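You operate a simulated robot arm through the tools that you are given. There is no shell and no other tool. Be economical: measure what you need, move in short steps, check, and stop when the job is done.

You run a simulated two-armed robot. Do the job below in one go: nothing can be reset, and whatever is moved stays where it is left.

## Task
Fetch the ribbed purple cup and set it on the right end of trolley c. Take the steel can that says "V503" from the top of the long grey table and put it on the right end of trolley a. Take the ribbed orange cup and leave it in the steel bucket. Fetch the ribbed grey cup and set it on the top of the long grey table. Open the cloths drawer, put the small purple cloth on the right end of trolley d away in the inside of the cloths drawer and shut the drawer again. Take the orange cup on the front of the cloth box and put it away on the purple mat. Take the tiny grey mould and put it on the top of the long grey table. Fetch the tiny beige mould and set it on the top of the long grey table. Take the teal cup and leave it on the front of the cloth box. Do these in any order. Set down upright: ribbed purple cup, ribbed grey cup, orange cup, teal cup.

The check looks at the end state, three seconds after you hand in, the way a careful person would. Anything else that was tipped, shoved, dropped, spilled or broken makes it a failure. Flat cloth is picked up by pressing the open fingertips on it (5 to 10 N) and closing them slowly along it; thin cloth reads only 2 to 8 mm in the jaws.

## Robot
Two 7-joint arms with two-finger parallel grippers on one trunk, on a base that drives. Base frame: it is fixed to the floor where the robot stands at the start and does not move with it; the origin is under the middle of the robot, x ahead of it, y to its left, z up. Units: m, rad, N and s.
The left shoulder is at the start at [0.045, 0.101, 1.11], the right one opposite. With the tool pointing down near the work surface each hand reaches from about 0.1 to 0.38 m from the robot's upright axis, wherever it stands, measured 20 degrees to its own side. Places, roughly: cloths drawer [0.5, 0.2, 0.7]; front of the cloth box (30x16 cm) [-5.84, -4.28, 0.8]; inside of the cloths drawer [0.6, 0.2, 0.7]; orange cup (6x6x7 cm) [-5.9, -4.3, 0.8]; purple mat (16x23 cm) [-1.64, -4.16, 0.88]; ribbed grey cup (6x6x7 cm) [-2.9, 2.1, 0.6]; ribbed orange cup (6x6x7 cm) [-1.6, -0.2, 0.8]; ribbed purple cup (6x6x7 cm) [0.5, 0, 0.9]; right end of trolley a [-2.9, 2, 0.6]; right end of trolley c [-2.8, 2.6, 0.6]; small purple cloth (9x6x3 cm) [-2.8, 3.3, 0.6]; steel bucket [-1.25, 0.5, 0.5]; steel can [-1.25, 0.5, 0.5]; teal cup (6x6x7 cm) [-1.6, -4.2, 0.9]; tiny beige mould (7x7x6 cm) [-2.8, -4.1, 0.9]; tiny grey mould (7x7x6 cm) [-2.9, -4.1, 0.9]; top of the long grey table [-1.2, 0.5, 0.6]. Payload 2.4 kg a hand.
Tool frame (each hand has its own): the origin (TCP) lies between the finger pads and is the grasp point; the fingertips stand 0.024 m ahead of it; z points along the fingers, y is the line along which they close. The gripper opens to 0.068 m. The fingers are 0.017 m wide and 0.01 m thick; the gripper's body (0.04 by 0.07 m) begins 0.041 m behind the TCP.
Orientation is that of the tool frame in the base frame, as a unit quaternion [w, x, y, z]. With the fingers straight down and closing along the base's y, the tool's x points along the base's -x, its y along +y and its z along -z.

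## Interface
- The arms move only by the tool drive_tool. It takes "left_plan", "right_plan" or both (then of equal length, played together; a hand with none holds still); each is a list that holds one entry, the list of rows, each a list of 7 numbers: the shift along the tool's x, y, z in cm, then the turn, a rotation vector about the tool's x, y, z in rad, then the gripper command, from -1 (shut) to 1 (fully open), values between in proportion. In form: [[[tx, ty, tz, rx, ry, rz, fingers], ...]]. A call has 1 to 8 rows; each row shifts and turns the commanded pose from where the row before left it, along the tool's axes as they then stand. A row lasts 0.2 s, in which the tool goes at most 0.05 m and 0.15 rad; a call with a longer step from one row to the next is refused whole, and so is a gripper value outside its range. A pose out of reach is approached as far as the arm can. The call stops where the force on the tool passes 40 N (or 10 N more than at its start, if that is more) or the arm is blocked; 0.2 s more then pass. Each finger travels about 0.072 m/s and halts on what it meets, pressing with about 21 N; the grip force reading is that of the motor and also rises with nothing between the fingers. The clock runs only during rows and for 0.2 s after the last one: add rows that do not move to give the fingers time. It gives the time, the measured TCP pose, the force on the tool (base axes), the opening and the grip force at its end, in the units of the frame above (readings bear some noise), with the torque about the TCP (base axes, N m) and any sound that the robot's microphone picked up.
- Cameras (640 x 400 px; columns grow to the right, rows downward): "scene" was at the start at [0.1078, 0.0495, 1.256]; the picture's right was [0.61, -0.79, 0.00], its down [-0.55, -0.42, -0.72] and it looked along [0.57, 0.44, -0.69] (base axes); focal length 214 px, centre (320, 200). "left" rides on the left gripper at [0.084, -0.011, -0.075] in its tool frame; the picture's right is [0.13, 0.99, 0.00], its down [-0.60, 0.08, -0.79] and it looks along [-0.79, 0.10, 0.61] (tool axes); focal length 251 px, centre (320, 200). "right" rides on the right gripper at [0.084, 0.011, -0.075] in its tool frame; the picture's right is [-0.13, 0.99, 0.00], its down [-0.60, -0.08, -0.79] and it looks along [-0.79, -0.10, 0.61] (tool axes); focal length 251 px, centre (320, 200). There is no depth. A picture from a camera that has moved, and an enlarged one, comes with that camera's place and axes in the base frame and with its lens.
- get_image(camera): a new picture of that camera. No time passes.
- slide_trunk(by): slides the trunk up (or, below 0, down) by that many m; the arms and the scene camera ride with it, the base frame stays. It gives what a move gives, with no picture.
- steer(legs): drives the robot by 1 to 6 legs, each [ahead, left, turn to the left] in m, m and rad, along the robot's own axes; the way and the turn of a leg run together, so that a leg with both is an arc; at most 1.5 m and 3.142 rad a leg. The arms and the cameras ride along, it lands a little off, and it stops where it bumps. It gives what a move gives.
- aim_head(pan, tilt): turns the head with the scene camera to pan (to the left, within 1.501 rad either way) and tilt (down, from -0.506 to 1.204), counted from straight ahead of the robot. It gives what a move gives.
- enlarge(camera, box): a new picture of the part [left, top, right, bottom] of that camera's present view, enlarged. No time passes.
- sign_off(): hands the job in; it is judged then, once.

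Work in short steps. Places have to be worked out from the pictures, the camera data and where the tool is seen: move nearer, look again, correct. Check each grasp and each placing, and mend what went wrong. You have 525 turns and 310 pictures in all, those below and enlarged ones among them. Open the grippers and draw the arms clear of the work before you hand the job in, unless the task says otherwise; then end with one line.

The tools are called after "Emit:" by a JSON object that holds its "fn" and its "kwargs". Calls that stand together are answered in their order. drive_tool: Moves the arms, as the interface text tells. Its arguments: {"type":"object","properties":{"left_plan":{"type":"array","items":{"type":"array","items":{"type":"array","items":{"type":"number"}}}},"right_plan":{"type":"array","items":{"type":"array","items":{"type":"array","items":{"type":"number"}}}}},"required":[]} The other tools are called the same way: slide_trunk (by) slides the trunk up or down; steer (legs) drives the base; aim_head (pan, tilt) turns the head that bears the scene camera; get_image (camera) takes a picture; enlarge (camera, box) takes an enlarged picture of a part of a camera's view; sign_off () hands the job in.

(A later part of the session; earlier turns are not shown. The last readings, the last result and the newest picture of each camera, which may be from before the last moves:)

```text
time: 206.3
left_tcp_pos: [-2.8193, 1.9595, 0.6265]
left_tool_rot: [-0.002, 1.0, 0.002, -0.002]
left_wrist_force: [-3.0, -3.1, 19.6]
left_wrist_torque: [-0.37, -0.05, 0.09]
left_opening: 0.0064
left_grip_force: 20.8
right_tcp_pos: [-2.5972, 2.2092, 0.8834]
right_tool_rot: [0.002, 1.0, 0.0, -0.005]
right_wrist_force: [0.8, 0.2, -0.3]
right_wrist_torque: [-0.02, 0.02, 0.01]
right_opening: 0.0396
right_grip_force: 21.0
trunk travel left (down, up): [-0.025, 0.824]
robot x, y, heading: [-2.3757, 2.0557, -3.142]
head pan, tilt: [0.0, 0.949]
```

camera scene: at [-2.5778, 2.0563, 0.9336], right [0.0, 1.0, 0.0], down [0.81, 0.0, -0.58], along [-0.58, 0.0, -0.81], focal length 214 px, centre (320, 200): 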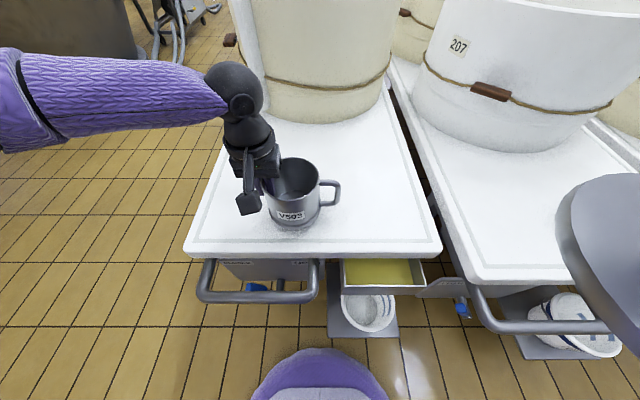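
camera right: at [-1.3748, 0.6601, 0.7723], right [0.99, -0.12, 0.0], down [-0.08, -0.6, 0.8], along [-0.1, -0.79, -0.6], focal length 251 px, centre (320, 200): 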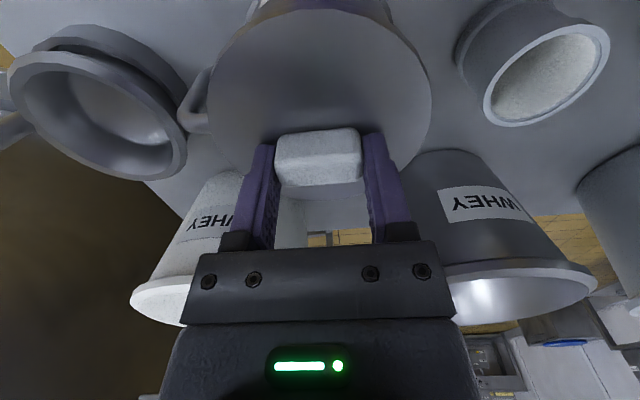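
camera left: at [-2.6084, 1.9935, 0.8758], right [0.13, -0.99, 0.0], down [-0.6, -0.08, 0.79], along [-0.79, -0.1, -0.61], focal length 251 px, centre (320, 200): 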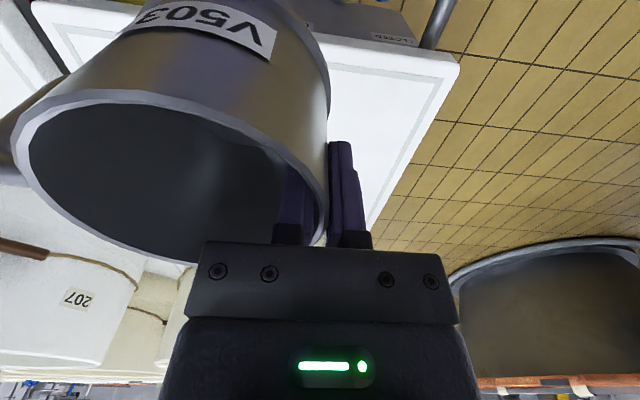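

Contact. Relieve and open partially, then lift out.

Emit:
{"fn": "drive_tool", "kwargs": {"left_plan": [[[0, 0, -0.15, 0, 0, 0, -1], [0, 0, 0, 0, 0, 0, -0.6], [0, 0, 0, 0, 0, 0, -0.3], [0, 0, 0, 0, 0, 0, 0], [0, 0, 0, 0, 0, 0, 0]]]}}

Emit:
{"fn": "drive_tool", "kwargs": {"left_plan": [[[0, 0, -2, 0, 0, 0, 0], [0, 0, -3, 0, 0, 0, 0], [0, 0, -4, 0, 0, 0, 0], [0, 0, -4, 0, 0, 0, 0], [0, 0, -4, 0, 0, 0, 0], [3, 2, -1, 0, 0, 0, 0.2], [3, 2, -1, 0, 0, 0, 0.2], [3, 2, -1, 0, 0, 0, 1]]]}}

Emit:
{"fn": "get_image", "kwargs": {"camera": "scene"}}

Emit:
{"fn": "get_image", "kwargs": {"camera": "right"}}

```text
time: 207.5
left_tcp_pos: [-2.8199, 1.9603, 0.6267]
left_tool_rot: [-0.003, 1.0, 0.001, 0.0]
left_wrist_force: [-0.2, -0.7, 0.2]
left_wrist_torque: [0.01, 0.02, 0.03]
left_opening: 0.0341
left_grip_force: 0.0
right_tcp_pos: [-2.5971, 2.2112, 0.8832]
right_tool_rot: [0.002, 1.0, 0.0, -0.003]
right_wrist_force: [-0.3, 0.8, -0.9]
right_wrist_torque: [0.01, 0.01, -0.02]
right_opening: 0.0396
right_grip_force: 21.3
trunk travel left (down, up): [-0.025, 0.824]
robot x, y, heading: [-2.3743, 2.0586, -3.141]
head pan, tilt: [0.0, 0.949]
```

```text
time: 209.3
left_tcp_pos: [-2.7222, 1.8809, 0.8244]
left_tool_rot: [-0.002, 1.0, 0.001, 0.0]
left_wrist_force: [0.1, -0.8, 1.5]
left_wrist_torque: [-0.02, 0.01, -0.01]
left_opening: 0.068
left_grip_force: 0.1
left hand out of reach, approached as far as the arm can: row 4, 5
right_tcp_pos: [-2.5975, 2.2098, 0.8829]
right_tool_rot: [0.002, 1.0, 0.0, -0.003]
right_wrist_force: [-0.3, 0.0, -0.1]
right_wrist_torque: [-0.01, 0.01, -0.01]
right_opening: 0.0396
right_grip_force: 21.1
trunk travel left (down, up): [-0.025, 0.824]
robot x, y, heading: [-2.3728, 2.0567, -3.137]
head pan, tilt: [0.0, 0.949]
```

```text
208 pictures are left
camera scene: at [-2.5777, 2.0564, 0.9336], right [0.0, 1.0, 0.0], down [0.81, 0.0, -0.58], along [-0.58, 0.0, -0.81], focal length 214 px, centre (320, 200)
```

scene: 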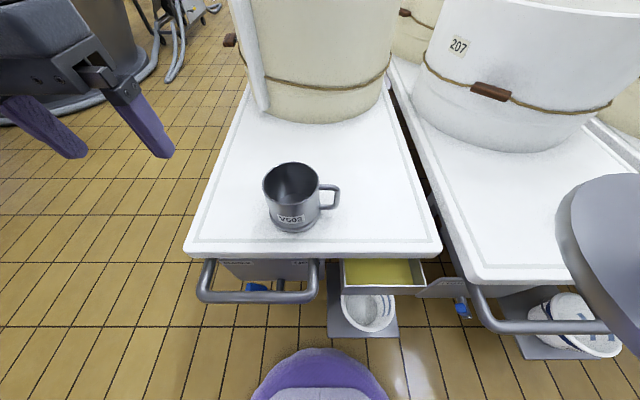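

```text
207 pictures are left
camera right: at [-2.5121, 2.1995, 0.9579], right [-0.13, -0.99, 0.0], down [-0.6, 0.08, 0.8], along [-0.79, 0.1, -0.6], focal length 251 px, centre (320, 200)
```

right: 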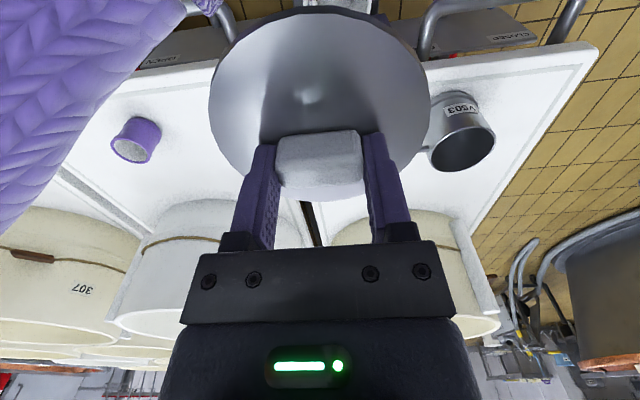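

Can V503 stands on trolley a. Now put its lid back on: shift the robot 0.2 m left so the right hand can reach over it.

Emit:
{"fn": "steer", "kwargs": {"legs": [[0, 0.2, 0]]}}

Emit:
{"fn": "get_image", "kwargs": {"camera": "scene"}}

Emit:
{"fn": "get_image", "kwargs": {"camera": "right"}}

```text
time: 210.9
left_tcp_pos: [-2.7223, 1.6777, 0.8238]
left_tool_rot: [-0.001, 1.0, 0.002, 0.0]
left_wrist_force: [0.5, 0.8, 1.0]
left_wrist_torque: [-0.02, -0.01, -0.01]
left_opening: 0.0678
left_grip_force: 0.2
right_tcp_pos: [-2.5967, 2.0077, 0.8833]
right_tool_rot: [0.002, 1.0, 0.0, -0.004]
right_wrist_force: [0.0, -0.2, -1.0]
right_wrist_torque: [-0.01, -0.02, 0.01]
right_opening: 0.0395
right_grip_force: 21.4
trunk travel left (down, up): [-0.025, 0.824]
robot x, y, heading: [-2.3769, 1.8518, -3.137]
head pan, tilt: [0.0, 0.949]
```

```text
206 pictures are left
camera scene: at [-2.5775, 1.8533, 0.9337], right [0.0, 1.0, 0.0], down [0.81, 0.0, -0.58], along [-0.58, 0.0, -0.81], focal length 214 px, centre (320, 200)
```

scene: 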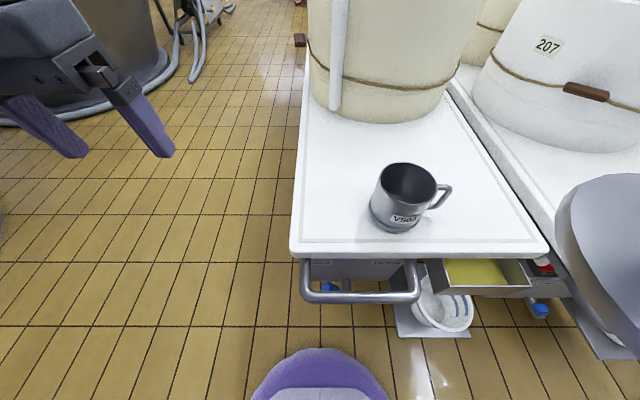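

```text
205 pictures are left
camera right: at [-2.5119, 1.9965, 0.9579], right [-0.13, -0.99, 0.0], down [-0.6, 0.08, 0.8], along [-0.79, 0.1, -0.6], focal length 251 px, centre (320, 200)
```

right: 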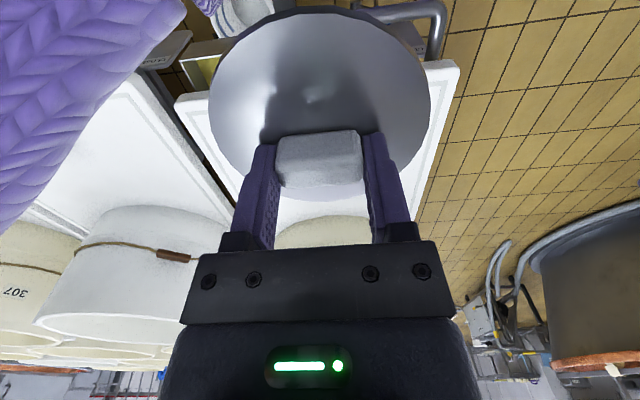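

Can centre ≈(-2.817, 2.005). Bring lid above it.

Emit:
{"fn": "drive_tool", "kwargs": {"right_plan": [[[-4, 0, 1, 0, 0, 0, -1], [-4, 0, 1, 0, 0, 0, -1], [-4, 0, 1, 0, 0, 0, -1], [-4, 0, 2, 0, 0, 0, -1], [-4, 0, 2, 0, 0, 0, -1], [-2.4, 0, 3, 0, 0, 0, -1], [0, 0, 0, 0, 0, 0, -1]]]}}

Emit:
{"fn": "get_image", "kwargs": {"camera": "scene"}}

Emit:
{"fn": "get_image", "kwargs": {"camera": "right"}}

```text
time: 212.5
left_tcp_pos: [-2.7219, 1.6773, 0.8242]
left_tool_rot: [-0.002, 1.0, 0.002, 0.001]
left_wrist_force: [-0.9, -0.5, -0.6]
left_wrist_torque: [0.0, 0.02, 0.04]
left_opening: 0.068
left_grip_force: 0.0
right_tcp_pos: [-2.8226, 2.0068, 0.7838]
right_tool_rot: [0.002, 1.0, 0.0, -0.003]
right_wrist_force: [-0.3, 0.3, -1.4]
right_wrist_torque: [0.01, -0.03, -0.03]
right_opening: 0.0394
right_grip_force: 21.0
trunk travel left (down, up): [-0.025, 0.824]
robot x, y, heading: [-2.3757, 1.8542, -3.136]
head pan, tilt: [0.0, 0.949]
```

```text
204 pictures are left
camera scene: at [-2.5776, 1.8532, 0.9337], right [0.0, 1.0, 0.0], down [0.81, 0.0, -0.58], along [-0.58, 0.0, -0.81], focal length 214 px, centre (320, 200)
```

scene: 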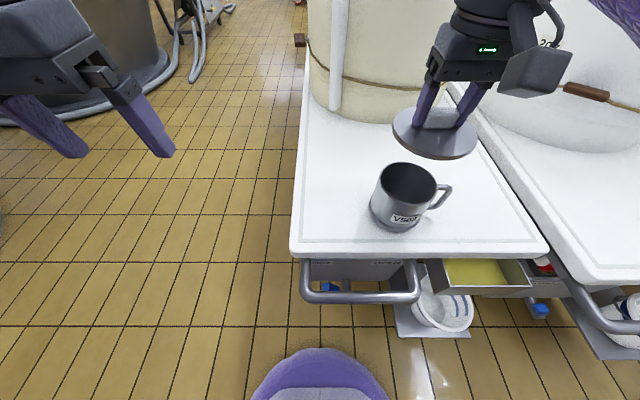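

```text
203 pictures are left
camera right: at [-2.7377, 1.9961, 0.8588], right [-0.13, -0.99, 0.0], down [-0.6, 0.08, 0.8], along [-0.79, 0.1, -0.6], focal length 251 px, centre (320, 200)
```

right: 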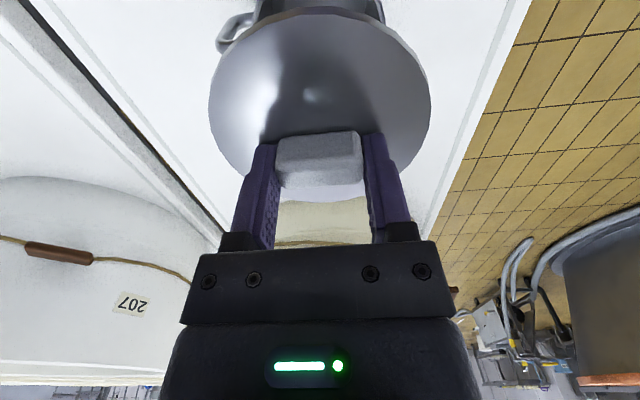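

Lid centre (-2.815, 2.0085) vs can (-2.815, 2.004): shift 4 mm, lower.

Emit:
{"fn": "drive_tool", "kwargs": {"right_plan": [[[0, 0.4, 3, 0, 0, 0, -1], [0, 0, 2.5, 0, 0, 0, -1], [0, 0, 1.5, 0, 0, 0, -1], [0, 0, 0, 0, 0, 0, -1]]]}}

Emit:
{"fn": "enlarge", "kwargs": {"camera": "scene", "box": [340, 120, 480, 240]}}

Emit:
{"fn": "get_image", "kwargs": {"camera": "left"}}

```text
time: 213.5
left_tcp_pos: [-2.7229, 1.6771, 0.8251]
left_tool_rot: [-0.001, 1.0, 0.002, 0.0]
left_wrist_force: [-1.1, -0.7, -1.2]
left_wrist_torque: [0.0, 0.01, 0.01]
left_opening: 0.0682
left_grip_force: 0.0
right_tcp_pos: [-2.8236, 2.0035, 0.7129]
right_tool_rot: [0.002, 1.0, 0.0, -0.003]
right_wrist_force: [0.2, 0.3, -1.4]
right_wrist_torque: [0.0, -0.01, 0.02]
right_opening: 0.0396
right_grip_force: 21.3
trunk travel left (down, up): [-0.025, 0.824]
robot x, y, heading: [-2.3736, 1.855, -3.139]
head pan, tilt: [0.0, 0.949]
```

```text
3.33 times, centred on (410, 180) of scene
camera zoom: at [-2.5776, 1.8532, 0.9337], right [0.0, 1.0, 0.0], down [0.81, 0.0, -0.58], along [-0.58, 0.0, -0.81], focal length 715 px, centre (20, 267)
```

zoom: 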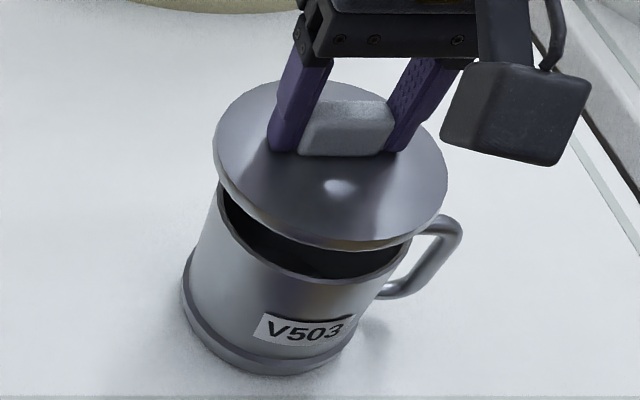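

```text
201 pictures are left
camera left: at [-2.6376, 1.6894, 0.8994], right [0.13, -0.99, 0.0], down [-0.6, -0.08, 0.79], along [-0.79, -0.1, -0.61], focal length 251 px, centre (320, 200)
```

left: 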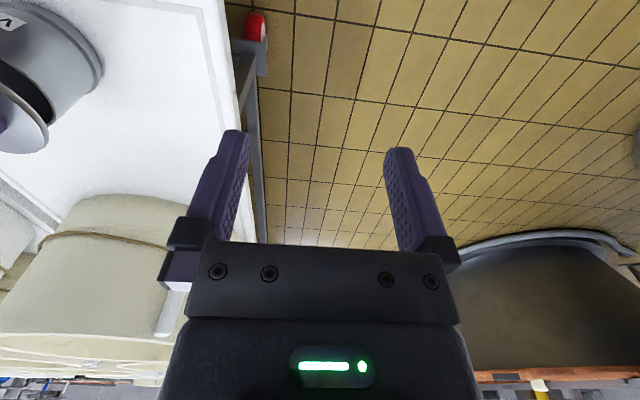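

Aligned within a few mm. Lower to contact.

Emit:
{"fn": "drive_tool", "kwargs": {"right_plan": [[[0, 0, 1, 0, 0, 0, -1], [0, 0, 0.6, 0, 0, 0, -1], [0, 0, 0, 0, 0, 0, -1]]]}}

Emit:
{"fn": "enlarge", "kwargs": {"camera": "scene", "box": [340, 120, 480, 240]}}

```text
time: 214.3
left_tcp_pos: [-2.7231, 1.678, 0.8244]
left_tool_rot: [-0.002, 1.0, 0.002, 0.0]
left_wrist_force: [-0.3, 1.5, -0.2]
left_wrist_torque: [0.02, -0.02, 0.0]
left_opening: 0.0682
left_grip_force: 0.1
right_tcp_pos: [-2.8232, 2.0023, 0.6983]
right_tool_rot: [0.002, 1.0, 0.0, -0.004]
right_wrist_force: [0.0, 0.1, -1.3]
right_wrist_torque: [0.06, 0.02, -0.01]
right_opening: 0.0393
right_grip_force: 21.3
trunk travel left (down, up): [-0.025, 0.824]
robot x, y, heading: [-2.371, 1.8572, -3.142]
head pan, tilt: [0.0, 0.949]
```

```text
3.33 times, centred on (410, 180) of scene
camera zoom: at [-2.5776, 1.8532, 0.9337], right [0.0, 1.0, 0.0], down [0.81, 0.0, -0.58], along [-0.58, 0.0, -0.81], focal length 715 px, centre (20, 267)
```

zoom: 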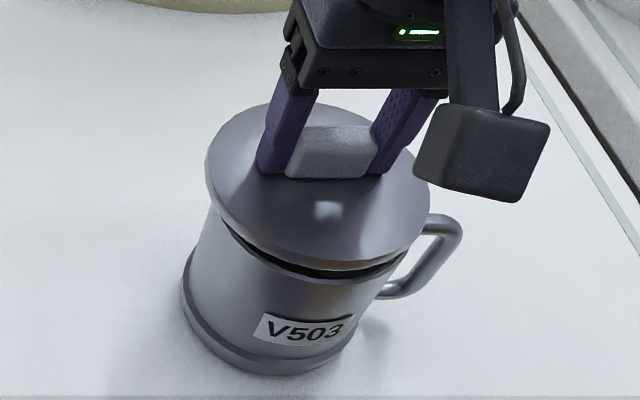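

Emit:
{"fn": "drive_tool", "kwargs": {"right_plan": [[[0, 0, 0.4, 0, 0, 0, -1], [0, 0, 0.3, 0, 0, 0, -1], [0, 0, 0, 0, 0, 0, -1]]]}}

Emit:
{"fn": "drive_tool", "kwargs": {"right_plan": [[[0, 0, 0.25, 0, 0, 0, -1], [0, 0, 0, 0, 0, 0, -1]]]}}

Emit:
{"fn": "enlarge", "kwargs": {"camera": "scene", "box": [340, 120, 480, 240]}}

```text
time: 215.1
left_tcp_pos: [-2.7211, 1.6776, 0.824]
left_tool_rot: [-0.001, 1.0, 0.002, -0.001]
left_wrist_force: [0.4, 0.3, 0.6]
left_wrist_torque: [-0.02, 0.0, 0.0]
left_opening: 0.0676
left_grip_force: 0.0
right_tcp_pos: [-2.823, 2.001, 0.6909]
right_tool_rot: [0.002, 1.0, -0.001, -0.003]
right_wrist_force: [-1.2, -0.4, -0.7]
right_wrist_torque: [-0.01, 0.01, -0.01]
right_opening: 0.0393
right_grip_force: 21.2
trunk travel left (down, up): [-0.025, 0.824]
robot x, y, heading: [-2.3745, 1.8546, -3.147]
head pan, tilt: [0.0, 0.949]
```

```text
time: 215.7
left_tcp_pos: [-2.7234, 1.6779, 0.8247]
left_tool_rot: [-0.001, 1.0, 0.002, -0.001]
left_wrist_force: [-0.3, 0.5, -0.6]
left_wrist_torque: [0.06, 0.01, 0.02]
left_opening: 0.0681
left_grip_force: 0.1
right_tcp_pos: [-2.8236, 2.0037, 0.6891]
right_tool_rot: [0.002, 1.0, -0.001, -0.003]
right_wrist_force: [0.3, 0.5, -0.4]
right_wrist_torque: [-0.01, -0.01, -0.01]
right_opening: 0.0394
right_grip_force: 21.2
trunk travel left (down, up): [-0.025, 0.824]
robot x, y, heading: [-2.3723, 1.8524, -3.141]
head pan, tilt: [0.0, 0.949]
```

```text
3.33 times, centred on (410, 180) of scene
camera zoom: at [-2.5775, 1.8532, 0.9337], right [0.0, 1.0, 0.0], down [0.81, 0.0, -0.58], along [-0.58, 0.0, -0.81], focal length 715 px, centre (20, 267)
```

zoom: 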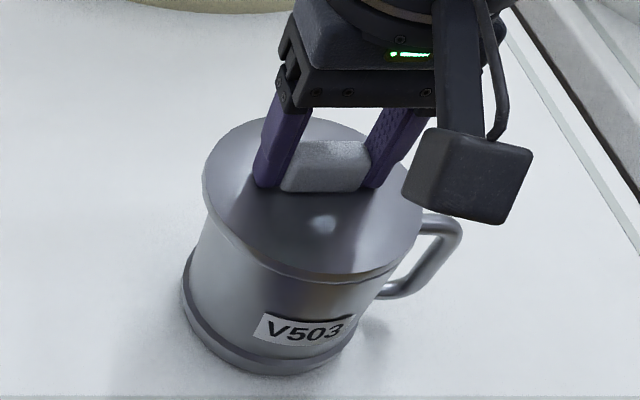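

Emit:
{"fn": "drive_tool", "kwargs": {"right_plan": [[[0, 0, 0.25, 0, 0, 0, -1], [0, 0, 0, 0, 0, 0, -1]]]}}

Emit:
{"fn": "drive_tool", "kwargs": {"right_plan": [[[0, 0, 0.2, 0, 0, 0, -1], [0, 0, 0, 0, 0, 0, -1]]]}}

```text
time: 216.3
left_tcp_pos: [-2.7218, 1.6778, 0.825]
left_tool_rot: [-0.002, 1.0, 0.001, 0.001]
left_wrist_force: [0.1, 0.3, 1.0]
left_wrist_torque: [0.01, 0.0, 0.01]
left_opening: 0.0683
left_grip_force: 0.0
right_tcp_pos: [-2.8227, 2.0016, 0.6867]
right_tool_rot: [0.002, 1.0, 0.0, -0.003]
right_wrist_force: [-0.3, 0.3, -0.3]
right_wrist_torque: [-0.02, 0.03, 0.01]
right_opening: 0.0394
right_grip_force: 20.9
trunk travel left (down, up): [-0.025, 0.824]
robot x, y, heading: [-2.3737, 1.8559, -3.137]
head pan, tilt: [0.0, 0.949]
```

```text
time: 216.9
left_tcp_pos: [-2.7211, 1.6786, 0.8244]
left_tool_rot: [-0.001, 1.0, 0.001, -0.001]
left_wrist_force: [-1.5, 0.6, -0.3]
left_wrist_torque: [0.0, -0.03, -0.01]
left_opening: 0.0682
left_grip_force: 0.0
right_tcp_pos: [-2.8223, 2.0023, 0.6866]
right_tool_rot: [0.001, 1.0, 0.0, -0.005]
right_wrist_force: [-2.8, 0.6, 12.1]
right_wrist_torque: [0.25, -0.35, 0.04]
right_opening: 0.0397
right_grip_force: 20.9
trunk travel left (down, up): [-0.025, 0.824]
robot x, y, heading: [-2.3764, 1.8521, -3.141]
head pan, tilt: [0.0, 0.949]
```

Seated. A slight press in case it clips, then open.

Emit:
{"fn": "drive_tool", "kwargs": {"right_plan": [[[0, 0, 0.2, 0, 0, 0, -1], [0, 0, 0, 0, 0, 0, -1], [0, 0, -0.4, 0, 0, 0, -1], [0, 0, 0, 0, 0, 0, -0.2], [0, 0, 0, 0, 0, 0, 0.4], [0, 0, 0, 0, 0, 0, 0.6], [0, 0, 0, 0, 0, 0, 0.6]]]}}

Emit:
{"fn": "drive_tool", "kwargs": {"right_plan": [[[0, 0, -2, 0, 0, 0, 0.6], [0, 0, -4, 0, 0, 0, 0.6], [0, 0, -4, 0, 0, 0, 1], [2, 0, -4, 0, 0, 0, 1], [4, 0, -1, 0, 0, 0, 1], [4, 0, 0, 0, 0, 0, 1]]]}}

Emit:
{"fn": "enlarge", "kwargs": {"camera": "scene", "box": [280, 100, 540, 260]}}

```text
time: 218.5
left_tcp_pos: [-2.7217, 1.6779, 0.8243]
left_tool_rot: [-0.002, 1.0, 0.001, -0.001]
left_wrist_force: [0.1, -0.5, 0.6]
left_wrist_torque: [-0.03, 0.0, 0.01]
left_opening: 0.0679
left_grip_force: 0.1
right_tcp_pos: [-2.8225, 2.0036, 0.6863]
right_tool_rot: [0.001, 1.0, 0.0, -0.004]
right_wrist_force: [-0.3, 0.0, -0.6]
right_wrist_torque: [-0.06, -0.01, 0.0]
right_opening: 0.0544
right_grip_force: 0.0
trunk travel left (down, up): [-0.025, 0.824]
robot x, y, heading: [-2.3768, 1.8546, -3.139]
head pan, tilt: [0.0, 0.949]
heard: snap
```

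```text
time: 219.9
left_tcp_pos: [-2.7229, 1.6765, 0.8235]
left_tool_rot: [-0.001, 1.0, 0.002, 0.0]
left_wrist_force: [-0.4, 0.5, 1.4]
left_wrist_torque: [0.04, -0.01, 0.02]
left_opening: 0.0681
left_grip_force: 0.0
right_tcp_pos: [-2.7245, 2.0033, 0.8351]
right_tool_rot: [0.002, 1.0, 0.0, -0.003]
right_wrist_force: [-0.7, -0.5, 0.6]
right_wrist_torque: [-0.02, -0.01, 0.0]
right_opening: 0.068
right_grip_force: 0.0
trunk travel left (down, up): [-0.025, 0.824]
robot x, y, heading: [-2.3753, 1.8535, -3.135]
head pan, tilt: [0.0, 0.949]
```

```text
2.46 times, centred on (410, 180) of scene
camera zoom: at [-2.5776, 1.8532, 0.9336], right [0.0, 1.0, 0.0], down [0.81, 0.0, -0.58], along [-0.58, 0.0, -0.81], focal length 528 px, centre (98, 249)
```

zoom: 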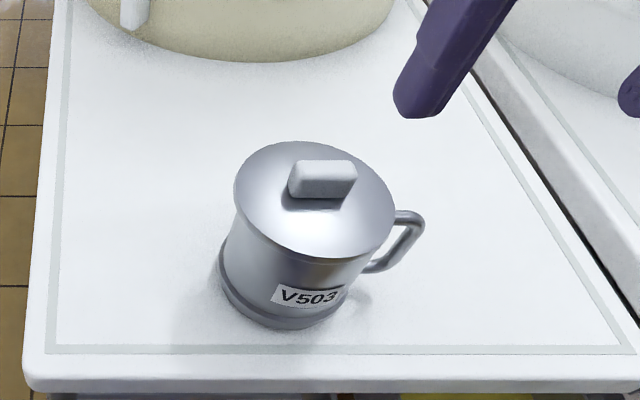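

The lid clipped back on ("snap"); V503 is complete on trolley a. Next the purple cloth on trolley d: back out, shift right, approach.

Emit:
{"fn": "drive_tool", "kwargs": {"right_plan": [[[4, 0, -2, 0, 0, 0, 1], [4, 0, -2, 0, 0, 0, 1], [4, 0, -2, 0, 0, 0, 1]]], "left_plan": [[[4, 0, 0, 0, 0, 0, 1], [4, 0, 0, 0, 0, 0, 1], [4, 0, 0, 0, 0, 0, 1]]]}}

Emit:
{"fn": "steer", "kwargs": {"legs": [[-0.3, 0, 0], [0, -1.28, 0]]}}

Emit:
{"fn": "aim_head", "kwargs": {"pan": 0, "tilt": 0.7}}

Emit:
{"fn": "get_image", "kwargs": {"camera": "scene"}}

```text
time: 220.7
left_tcp_pos: [-2.6028, 1.6783, 0.8251]
left_tool_rot: [-0.002, 1.0, 0.002, 0.001]
left_wrist_force: [-0.1, 0.2, -0.1]
left_wrist_torque: [0.02, -0.01, 0.03]
left_opening: 0.0681
left_grip_force: 0.1
right_tcp_pos: [-2.6021, 2.0024, 0.8975]
right_tool_rot: [0.002, 1.0, 0.0, -0.003]
right_wrist_force: [-0.4, 0.2, 0.3]
right_wrist_torque: [-0.01, -0.05, -0.01]
right_opening: 0.0677
right_grip_force: 0.1
trunk travel left (down, up): [-0.025, 0.824]
robot x, y, heading: [-2.3739, 1.8547, -3.141]
head pan, tilt: [0.0, 0.949]
```

```text
time: 228.8
left_tcp_pos: [-2.3051, 2.9481, 0.8257]
left_tool_rot: [-0.002, 1.0, 0.01, -0.001]
left_wrist_force: [0.5, 0.4, 0.5]
left_wrist_torque: [0.0, -0.02, -0.03]
left_opening: 0.068
left_grip_force: 0.1
right_tcp_pos: [-2.3094, 3.2703, 0.8964]
right_tool_rot: [0.002, 1.0, 0.008, -0.004]
right_wrist_force: [-0.3, 0.3, 0.7]
right_wrist_torque: [-0.02, 0.0, 0.02]
right_opening: 0.0678
right_grip_force: 0.1
trunk travel left (down, up): [-0.025, 0.824]
robot x, y, heading: [-2.0771, 3.1274, -3.128]
head pan, tilt: [0.0, 0.949]
```

```text
time: 229.6
left_tcp_pos: [-2.3054, 2.9474, 0.8249]
left_tool_rot: [-0.001, 1.0, 0.01, -0.001]
left_wrist_force: [-0.2, -0.7, 0.0]
left_wrist_torque: [-0.01, 0.0, 0.02]
left_opening: 0.0682
left_grip_force: 0.1
right_tcp_pos: [-2.3093, 3.2715, 0.897]
right_tool_rot: [0.002, 1.0, 0.008, -0.004]
right_wrist_force: [0.9, 0.3, 0.6]
right_wrist_torque: [0.0, 0.01, 0.01]
right_opening: 0.068
right_grip_force: 0.1
trunk travel left (down, up): [-0.025, 0.824]
robot x, y, heading: [-2.0785, 3.1276, -3.122]
head pan, tilt: [0.0, 0.7]
```

```text
197 pictures are left
camera scene: at [-2.295, 3.1231, 0.9534], right [-0.02, 1.0, 0.0], down [0.64, 0.01, -0.76], along [-0.76, -0.01, -0.64], focal length 214 px, centre (320, 200)
```

scene: 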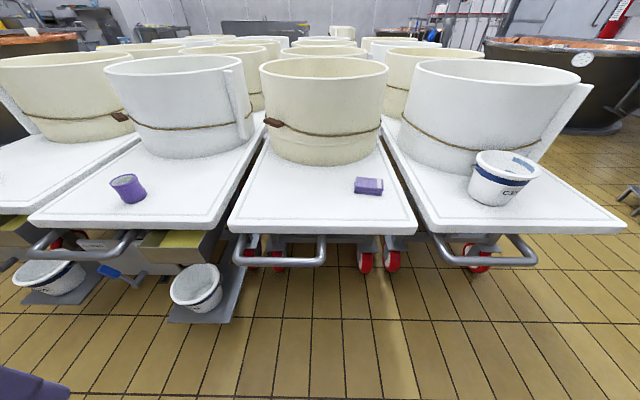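

Trolley d has no bucket plate. Cloth at ≈(-2.853, 3.27). Drive 0.33 m in.

Emit:
{"fn": "steer", "kwargs": {"legs": [[0.33, 0, -0.018]]}}

Emit:
{"fn": "aim_head", "kwargs": {"pan": -0.2, "tilt": 0.95}}

Emit:
{"fn": "get_image", "kwargs": {"camera": "scene"}}

Emit:
{"fn": "get_image", "kwargs": {"camera": "right"}}

```text
time: 231.7
left_tcp_pos: [-2.6332, 2.9515, 0.8255]
left_tool_rot: [-0.001, 1.0, -0.002, -0.001]
left_wrist_force: [-1.0, -0.2, -0.2]
left_wrist_torque: [0.02, -0.02, 0.01]
left_opening: 0.0678
left_grip_force: 0.1
right_tcp_pos: [-2.6296, 3.2753, 0.8963]
right_tool_rot: [0.001, 1.0, -0.004, -0.004]
right_wrist_force: [-0.6, 0.6, -0.3]
right_wrist_torque: [0.01, 0.01, -0.02]
right_opening: 0.0681
right_grip_force: 0.1
trunk travel left (down, up): [-0.025, 0.824]
robot x, y, heading: [-2.4033, 3.1272, 3.134]
head pan, tilt: [0.0, 0.7]
```

```text
time: 232.5
left_tcp_pos: [-2.6333, 2.953, 0.8253]
left_tool_rot: [-0.002, 1.0, -0.002, -0.001]
left_wrist_force: [0.2, -0.7, -0.9]
left_wrist_torque: [0.0, -0.01, 0.0]
left_opening: 0.0679
left_grip_force: 0.1
right_tcp_pos: [-2.6299, 3.2758, 0.896]
right_tool_rot: [0.002, 1.0, -0.005, -0.003]
right_wrist_force: [-0.2, 0.1, 0.1]
right_wrist_torque: [-0.02, -0.02, -0.02]
right_opening: 0.068
right_grip_force: 0.2
trunk travel left (down, up): [-0.025, 0.824]
robot x, y, heading: [-2.4023, 3.1257, 3.131]
head pan, tilt: [-0.201, 0.949]
```

```text
196 pictures are left
camera scene: at [-2.605, 3.1415, 0.9337], right [0.21, 0.98, 0.0], down [0.8, -0.17, -0.58], along [-0.57, 0.12, -0.81], focal length 214 px, centre (320, 200)
```

scene: 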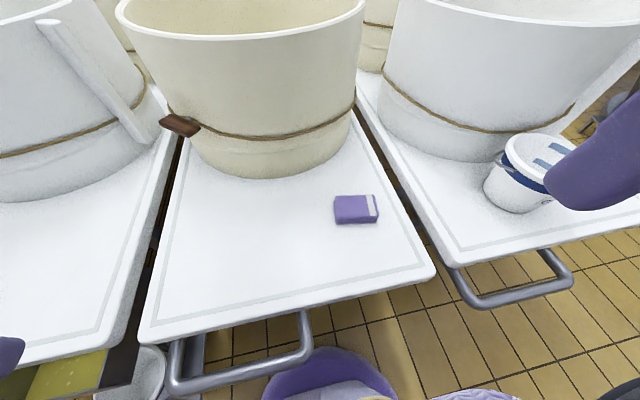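

```text
195 pictures are left
camera right: at [-2.5445, 3.264, 0.9718], right [-0.14, -0.99, 0.0], down [-0.6, 0.09, 0.8], along [-0.79, 0.11, -0.6], focal length 251 px, centre (320, 200)
```

right: 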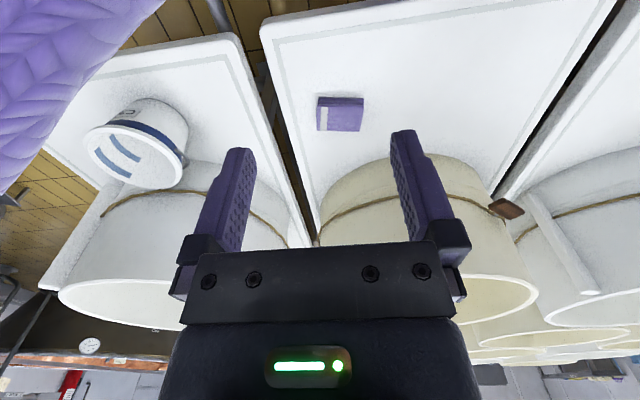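

Cloth centre (-2.836, 3.267), long side along y. Move the right hand above it for a closer look while yawing the tool 90° (fingers to close along its 6 cm side).

Emit:
{"fn": "drive_tool", "kwargs": {"right_plan": [[[-3, 0.2, 1, 0, 0, 0, 1], [-3, 0.2, 1, 0, 0, 0, 1], [-3, 0.2, 1, 0, 0, 0, 1], [-3, 0.2, 1, 0, 0, 0, 1], [-3, 0, 2, 0, 0, 0, 1], [-3, 0, 2, 0, 0, 0, 1], [-2.5, 0, 2, 0, 0, 0, 1]]]}}

Emit:
{"fn": "get_image", "kwargs": {"camera": "right"}}

```text
time: 234.1
left_tcp_pos: [-2.6332, 2.9517, 0.8239]
left_tool_rot: [-0.002, 1.0, -0.002, 0.0]
left_wrist_force: [-0.7, 0.1, -1.5]
left_wrist_torque: [0.01, 0.03, 0.01]
left_opening: 0.0679
left_grip_force: 0.1
right_tcp_pos: [-2.8363, 3.2688, 0.7992]
right_tool_rot: [0.002, 1.0, -0.006, -0.004]
right_wrist_force: [0.8, -0.4, -0.2]
right_wrist_torque: [-0.01, 0.0, -0.02]
right_opening: 0.0678
right_grip_force: 0.0
trunk travel left (down, up): [-0.025, 0.824]
robot x, y, heading: [-2.4047, 3.1273, 3.131]
head pan, tilt: [-0.201, 0.949]
```

```text
194 pictures are left
camera right: at [-2.7505, 3.2571, 0.8732], right [-0.14, -0.99, 0.0], down [-0.6, 0.09, 0.8], along [-0.79, 0.11, -0.6], focal length 251 px, centre (320, 200)
```

right: 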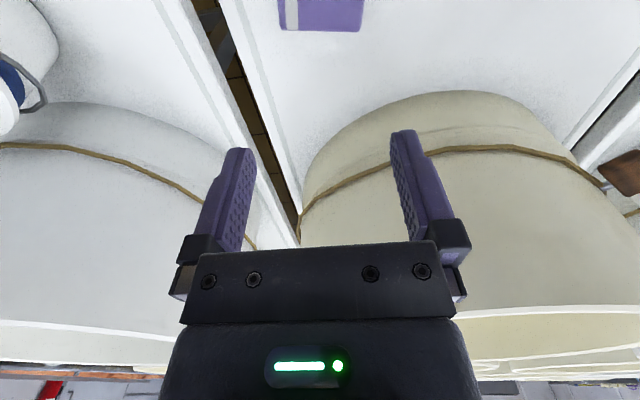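

Emit:
{"fn": "drive_tool", "kwargs": {"right_plan": [[[0, 0, 0, 0, 0, 0.15, 1], [0, 0, 0, 0, 0, 0.15, 1], [0, 0, 0, 0, 0, 0.15, 1], [0, 0, 0, 0, 0, 0.15, 1], [0, 0, 0, 0, 0, 0.15, 1], [0, 0, 0, 0, 0, 0.15, 1], [0, 0, 0, 0, 0, 0.15, 1], [0, 0, 0, 0, 0, 0.15, 1]]]}}

Emit:
{"fn": "drive_tool", "kwargs": {"right_plan": [[[0, 0, 0, 0, 0, 0.13, 1], [0, 0, 0, 0, 0, 0.12, 1], [0, 0, 0, 0, 0, 0.12, 1], [0, 0, 0, 0, 0, 0, 1]]]}}

Emit:
{"fn": "get_image", "kwargs": {"camera": "right"}}

Emit:
{"fn": "get_image", "kwargs": {"camera": "scene"}}

```text
time: 235.9
left_tcp_pos: [-2.6333, 2.9511, 0.8256]
left_tool_rot: [-0.002, 1.0, -0.002, -0.001]
left_wrist_force: [0.4, -0.3, 0.5]
left_wrist_torque: [0.0, -0.02, 0.05]
left_opening: 0.0679
left_grip_force: 0.0
right_tcp_pos: [-2.8357, 3.2692, 0.7983]
right_tool_rot: [0.003, 0.822, -0.569, -0.003]
right_wrist_force: [-0.3, 0.7, -0.5]
right_wrist_torque: [-0.03, 0.01, -0.02]
right_opening: 0.0681
right_grip_force: 0.0
trunk travel left (down, up): [-0.025, 0.824]
robot x, y, heading: [-2.4047, 3.1253, 3.132]
head pan, tilt: [-0.201, 0.949]
```

```text
time: 236.9
left_tcp_pos: [-2.6337, 2.9526, 0.8256]
left_tool_rot: [-0.002, 1.0, -0.002, -0.001]
left_wrist_force: [-0.2, -0.4, -0.7]
left_wrist_torque: [0.01, 0.0, 0.02]
left_opening: 0.0681
left_grip_force: 0.1
right_tcp_pos: [-2.8353, 3.2694, 0.7993]
right_tool_rot: [-0.004, -0.703, 0.711, 0.002]
right_wrist_force: [0.1, 0.0, -0.6]
right_wrist_torque: [-0.04, 0.02, 0.01]
right_opening: 0.0682
right_grip_force: 0.0
trunk travel left (down, up): [-0.025, 0.824]
robot x, y, heading: [-2.4026, 3.1271, 3.131]
head pan, tilt: [-0.201, 0.949]
```

```text
193 pictures are left
camera right: at [-2.8459, 3.1856, 0.8744], right [-0.99, 0.14, 0.01], down [0.09, 0.61, 0.79], along [0.11, 0.78, -0.61], focal length 251 px, centre (320, 200)
```

right: 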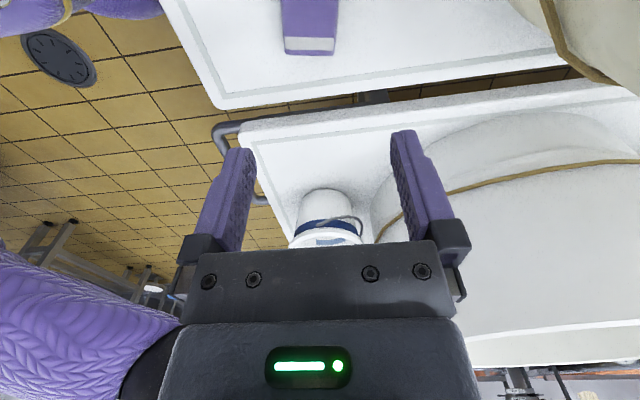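

```text
192 pictures are left
camera scene: at [-2.605, 3.1415, 0.9337], right [0.21, 0.98, 0.0], down [0.8, -0.17, -0.58], along [-0.57, 0.12, -0.81], focal length 214 px, centre (320, 200)
```

scene: 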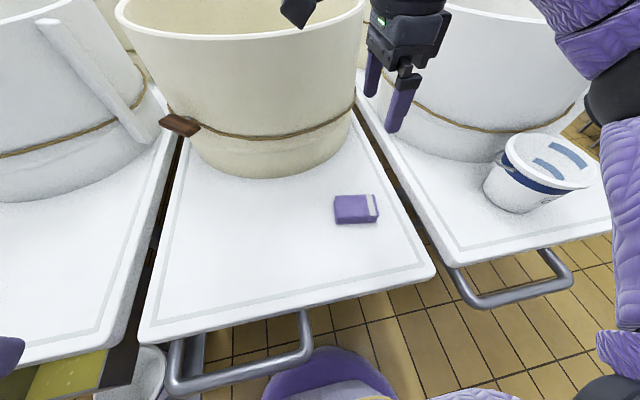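

Cloth's mid is x≈-2.822, y≈3.27. Move down above it with fingers opened to ~4.5 cm and look.

Emit:
{"fn": "drive_tool", "kwargs": {"right_plan": [[[0.2, -0.7, 4, 0, 0, 0, 0.35], [0.2, -0.6, 4, 0, 0, 0, 0.35], [0, 0, 4, 0, 0, 0, 0.35], [0, 0, 4, 0, 0, 0, 0.35], [0, 0, 0, 0, 0, 0, 0.35]]]}}

Emit:
{"fn": "get_image", "kwargs": {"camera": "right"}}

Emit:
{"fn": "enlarge", "kwargs": {"camera": "scene", "box": [290, 130, 430, 260]}}

```text
time: 238.1
left_tcp_pos: [-2.6326, 2.9525, 0.8253]
left_tool_rot: [-0.002, 1.0, -0.003, -0.001]
left_wrist_force: [0.0, -0.3, 1.0]
left_wrist_torque: [-0.01, -0.02, 0.02]
left_opening: 0.0681
left_grip_force: 0.0
right_tcp_pos: [-2.823, 3.2651, 0.6396]
right_tool_rot: [-0.004, -0.704, 0.71, 0.001]
right_wrist_force: [-0.3, 0.4, -0.7]
right_wrist_torque: [-0.01, 0.0, 0.01]
right_opening: 0.0459
right_grip_force: 0.1
trunk travel left (down, up): [-0.025, 0.824]
robot x, y, heading: [-2.4019, 3.1244, 3.131]
head pan, tilt: [-0.201, 0.949]
```

```text
191 pictures are left
camera right: at [-2.8347, 3.1814, 0.7151], right [-0.99, 0.14, 0.01], down [0.09, 0.61, 0.79], along [0.1, 0.78, -0.61], focal length 251 px, centre (320, 200)
```

right: 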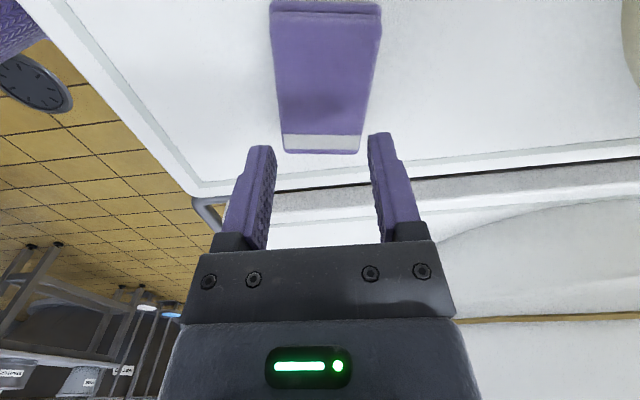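

```text
3.08 times, centred on (360, 195) of scene
camera zoom: at [-2.605, 3.1415, 0.9337], right [0.21, 0.98, 0.0], down [0.8, -0.17, -0.58], along [-0.57, 0.12, -0.81], focal length 660 px, centre (197, 215)
```

zoom: 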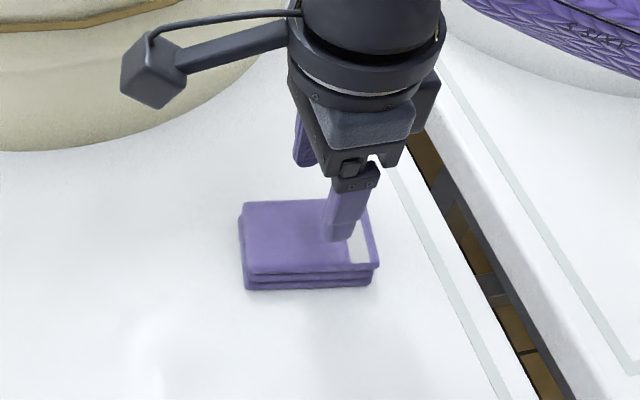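

The cloth is a 6.2 cm-wide folded stack rotated ~0.16 rad. I align yaw, centre at (-2.8275, 3.267), open fully and descend to straddle it.

Emit:
{"fn": "drive_tool", "kwargs": {"right_plan": [[[-0.2, 0.45, 0, 0, 0, 0.15, 1], [0, 0, 2, 0, 0, 0, 1], [0, 0, 2, 0, 0, 0, 1], [0, 0, 0, 0, 0, 0, 1]]]}}

Emit:
{"fn": "get_image", "kwargs": {"camera": "right"}}

Emit:
{"fn": "enlarge", "kwargs": {"camera": "scene", "box": [290, 130, 430, 260]}}

```text
time: 239.1
left_tcp_pos: [-2.6328, 2.9517, 0.8251]
left_tool_rot: [-0.001, 1.0, -0.002, -0.001]
left_wrist_force: [-0.2, -0.2, -0.4]
left_wrist_torque: [-0.03, -0.01, 0.0]
left_opening: 0.0679
left_grip_force: 0.0
right_tcp_pos: [-2.8281, 3.2665, 0.5981]
right_tool_rot: [-0.005, -0.649, 0.761, 0.001]
right_wrist_force: [-0.5, -0.7, -1.2]
right_wrist_torque: [-0.03, -0.02, 0.0]
right_opening: 0.0681
right_grip_force: 0.0
trunk travel left (down, up): [-0.025, 0.824]
robot x, y, heading: [-2.4066, 3.1261, 3.137]
head pan, tilt: [-0.201, 0.949]
```

```text
189 pictures are left
camera right: at [-2.8505, 3.1844, 0.6741], right [-0.96, 0.28, 0.01], down [0.18, 0.59, 0.79], along [0.22, 0.76, -0.61], focal length 251 px, centre (320, 200)
```

right: 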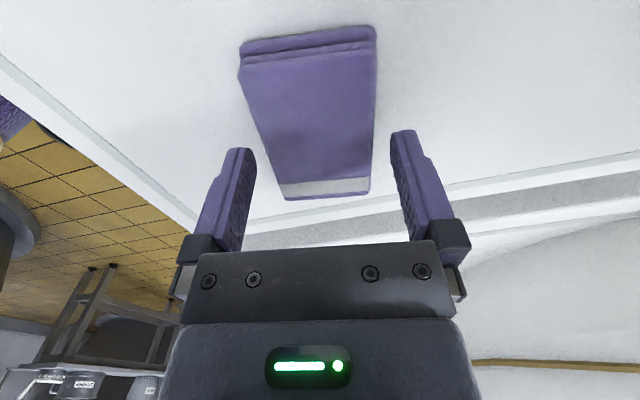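

```text
3.08 times, centred on (360, 195) of scene
camera zoom: at [-2.605, 3.1415, 0.9337], right [0.21, 0.98, 0.0], down [0.8, -0.17, -0.58], along [-0.57, 0.12, -0.81], focal length 660 px, centre (197, 215)
```

zoom: 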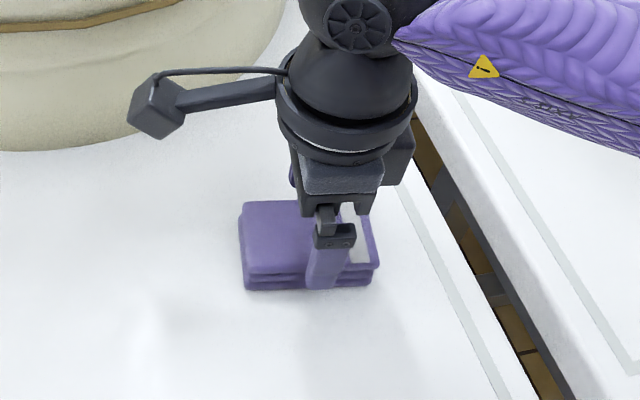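

Aligned; shift 4 mm and lower around it.

Emit:
{"fn": "drive_tool", "kwargs": {"right_plan": [[[0, -0.4, 0, 0, 0, 0, 1], [0, 0, 1.5, 0, 0, 0, 1], [0, 0, 1, 0, 0, 0, 1], [0, 0, 0, 0, 0, 0, 1]]]}}

Emit:
{"fn": "drive_tool", "kwargs": {"right_plan": [[[0, 0, 0.5, 0, 0, 0, 1], [0, 0, 0.5, 0, 0, 0, 1], [0, 0, 0, 0, 0, 0, 1]]]}}

Emit:
{"fn": "get_image", "kwargs": {"camera": "right"}}

```text
time: 240.1
left_tcp_pos: [-2.6328, 2.9518, 0.8249]
left_tool_rot: [-0.002, 1.0, -0.002, -0.001]
left_wrist_force: [1.1, -1.2, 0.1]
left_wrist_torque: [-0.03, -0.02, 0.02]
left_opening: 0.0679
left_grip_force: 0.2
right_tcp_pos: [-2.8236, 3.2649, 0.5735]
right_tool_rot: [-0.004, -0.649, 0.761, 0.002]
right_wrist_force: [1.4, 2.0, 13.3]
right_wrist_torque: [0.07, -0.56, 0.16]
right_opening: 0.0677
right_grip_force: 0.1
trunk travel left (down, up): [-0.025, 0.824]
robot x, y, heading: [-2.4019, 3.1212, 3.133]
head pan, tilt: [-0.201, 0.949]
```

```text
time: 240.5
left_tcp_pos: [-2.6318, 2.9525, 0.8259]
left_tool_rot: [-0.002, 1.0, -0.003, -0.002]
left_wrist_force: [-0.2, 0.2, 0.7]
left_wrist_torque: [-0.02, 0.0, -0.01]
left_opening: 0.0682
left_grip_force: 0.2
right_tcp_pos: [-2.8237, 3.2657, 0.5747]
right_tool_rot: [-0.008, -0.648, 0.761, 0.003]
right_wrist_force: [10.6, 1.5, 27.6]
right_wrist_torque: [0.05, -1.37, 0.09]
right_opening: 0.0677
right_grip_force: 0.1
trunk travel left (down, up): [-0.025, 0.824]
robot x, y, heading: [-2.4019, 3.1229, 3.132]
head pan, tilt: [-0.201, 0.949]
stopped in row 1 (right hand): the force on the tool passed its limit at 49 N (the readings are from after the stop); the commanded pose is now the measured one
```

```text
187 pictures are left
camera right: at [-2.846, 3.1842, 0.6505], right [-0.96, 0.28, 0.01], down [0.18, 0.59, 0.79], along [0.22, 0.76, -0.62], focal length 251 px, centre (320, 200)
```

right: 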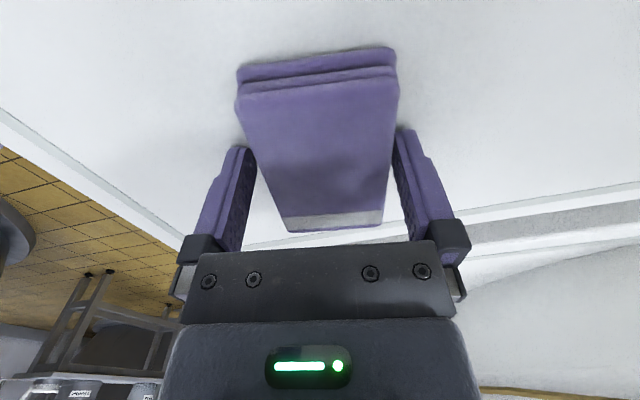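

The +x finger rests on the cloth edge; straddling is too tight. I use the press-and-close method instead: lift, narrow to ~5 cm, press gently on top.

Emit:
{"fn": "drive_tool", "kwargs": {"right_plan": [[[0, 0, -1.2, 0, 0, 0, 1], [0, 0, 0, 0, 0, 0, 0.3], [0, 0, 0, 0, 0, 0, 0.3], [0, 0, 0.6, 0, 0, 0, 0.3], [0, 0, 0.4, 0, 0, 0, 0.3], [0, 0, 0, 0, 0, 0, 0.3]]]}}

```text
time: 241.9
left_tcp_pos: [-2.6328, 2.9509, 0.825]
left_tool_rot: [-0.002, 1.0, -0.003, -0.001]
left_wrist_force: [-0.1, 0.7, 0.5]
left_wrist_torque: [-0.02, -0.01, 0.0]
left_opening: 0.068
left_grip_force: 0.0
right_tcp_pos: [-2.8248, 3.2653, 0.5757]
right_tool_rot: [-0.008, -0.649, 0.761, 0.004]
right_wrist_force: [-5.8, 0.3, 28.7]
right_wrist_torque: [-0.02, -0.06, -0.05]
right_opening: 0.0596
right_grip_force: 20.8
trunk travel left (down, up): [-0.025, 0.824]
robot x, y, heading: [-2.4043, 3.1284, 3.134]
head pan, tilt: [-0.201, 0.949]
```

The fingers have actually gripped the stack across its 6 cm width (59.6 mm, 21 N). Relieve downward press, close fully, and lift.

Emit:
{"fn": "drive_tool", "kwargs": {"right_plan": [[[0, 0, -0.2, 0, 0, 0, -0.5], [0, 0, 0, 0, 0, 0, -1], [0, 0, 0, 0, 0, 0, -1]]]}}

Emit:
{"fn": "get_image", "kwargs": {"camera": "right"}}

```text
time: 242.7
left_tcp_pos: [-2.6334, 2.9513, 0.8254]
left_tool_rot: [-0.002, 1.0, -0.002, 0.0]
left_wrist_force: [0.4, -0.7, 0.0]
left_wrist_torque: [0.0, 0.0, 0.01]
left_opening: 0.0678
left_grip_force: 0.1
right_tcp_pos: [-2.8248, 3.2656, 0.5759]
right_tool_rot: [-0.005, -0.649, 0.761, 0.002]
right_wrist_force: [-2.4, -1.2, 5.0]
right_wrist_torque: [-0.06, 0.28, -0.01]
right_opening: 0.0594
right_grip_force: 21.1
trunk travel left (down, up): [-0.025, 0.824]
robot x, y, heading: [-2.4024, 3.1262, 3.133]
head pan, tilt: [-0.201, 0.949]
```

```text
186 pictures are left
camera right: at [-2.847, 3.1842, 0.6518], right [-0.96, 0.28, 0.01], down [0.18, 0.59, 0.79], along [0.22, 0.76, -0.61], focal length 251 px, centre (320, 200)
```

right: 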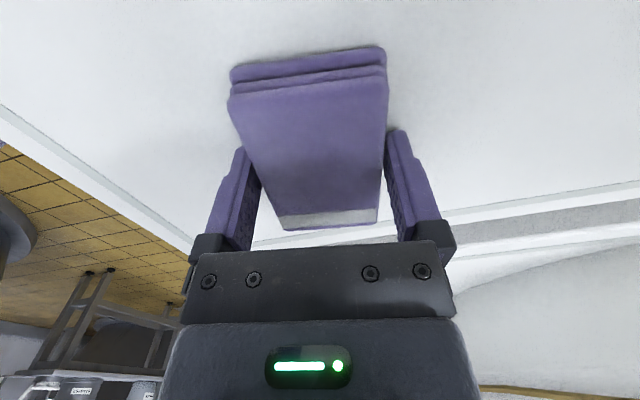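

Emit:
{"fn": "drive_tool", "kwargs": {"right_plan": [[[0, 0, -0.5, 0, 0, 0, -1], [0, 0, -1, 0, 0, 0, -1], [0, 0, -2, 0, 0, 0, -1], [0, 0, 0, 0, 0, 0, -1]]]}}

Emit:
{"fn": "get_image", "kwargs": {"camera": "right"}}

Emit:
{"fn": "enlarge", "kwargs": {"camera": "scene", "box": [290, 130, 430, 260]}}

```text
time: 243.7
left_tcp_pos: [-2.6344, 2.9517, 0.8242]
left_tool_rot: [-0.001, 1.0, -0.003, -0.001]
left_wrist_force: [0.9, 0.2, -0.8]
left_wrist_torque: [-0.01, -0.01, 0.0]
left_opening: 0.0679
left_grip_force: 0.1
right_tcp_pos: [-2.8259, 3.2642, 0.6103]
right_tool_rot: [-0.006, -0.648, 0.761, 0.001]
right_wrist_force: [0.3, 0.1, -1.2]
right_wrist_torque: [-0.04, -0.02, -0.01]
right_opening: 0.0594
right_grip_force: 21.4
trunk travel left (down, up): [-0.025, 0.824]
robot x, y, heading: [-2.4014, 3.1261, 3.13]
head pan, tilt: [-0.201, 0.949]
```

```text
185 pictures are left
camera right: at [-2.8473, 3.1842, 0.6862], right [-0.96, 0.28, 0.01], down [0.18, 0.59, 0.79], along [0.22, 0.76, -0.62], focal length 251 px, centre (320, 200)
```

right: 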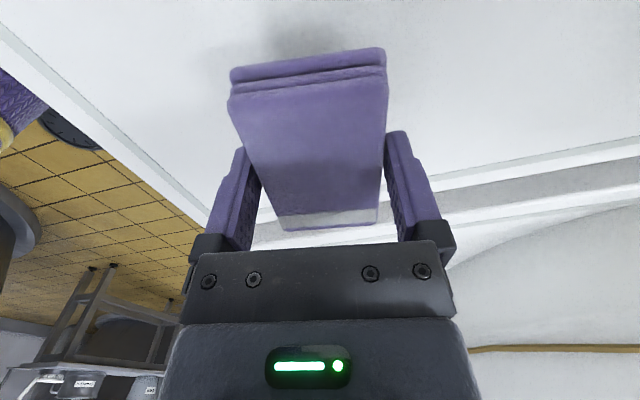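

```text
3.08 times, centred on (360, 195) of scene
camera zoom: at [-2.605, 3.1417, 0.9337], right [0.21, 0.98, 0.0], down [0.8, -0.17, -0.58], along [-0.57, 0.12, -0.81], focal length 660 px, centre (197, 215)
```

zoom: 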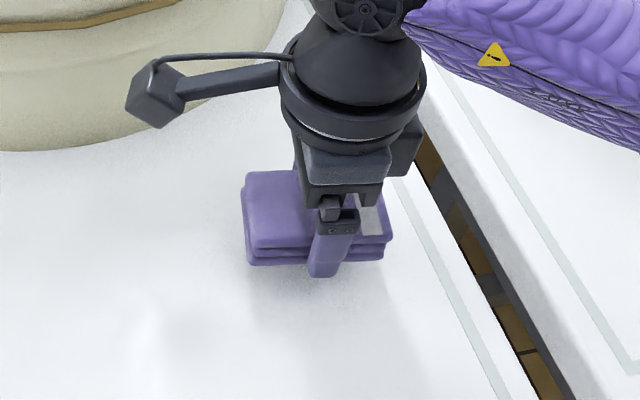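

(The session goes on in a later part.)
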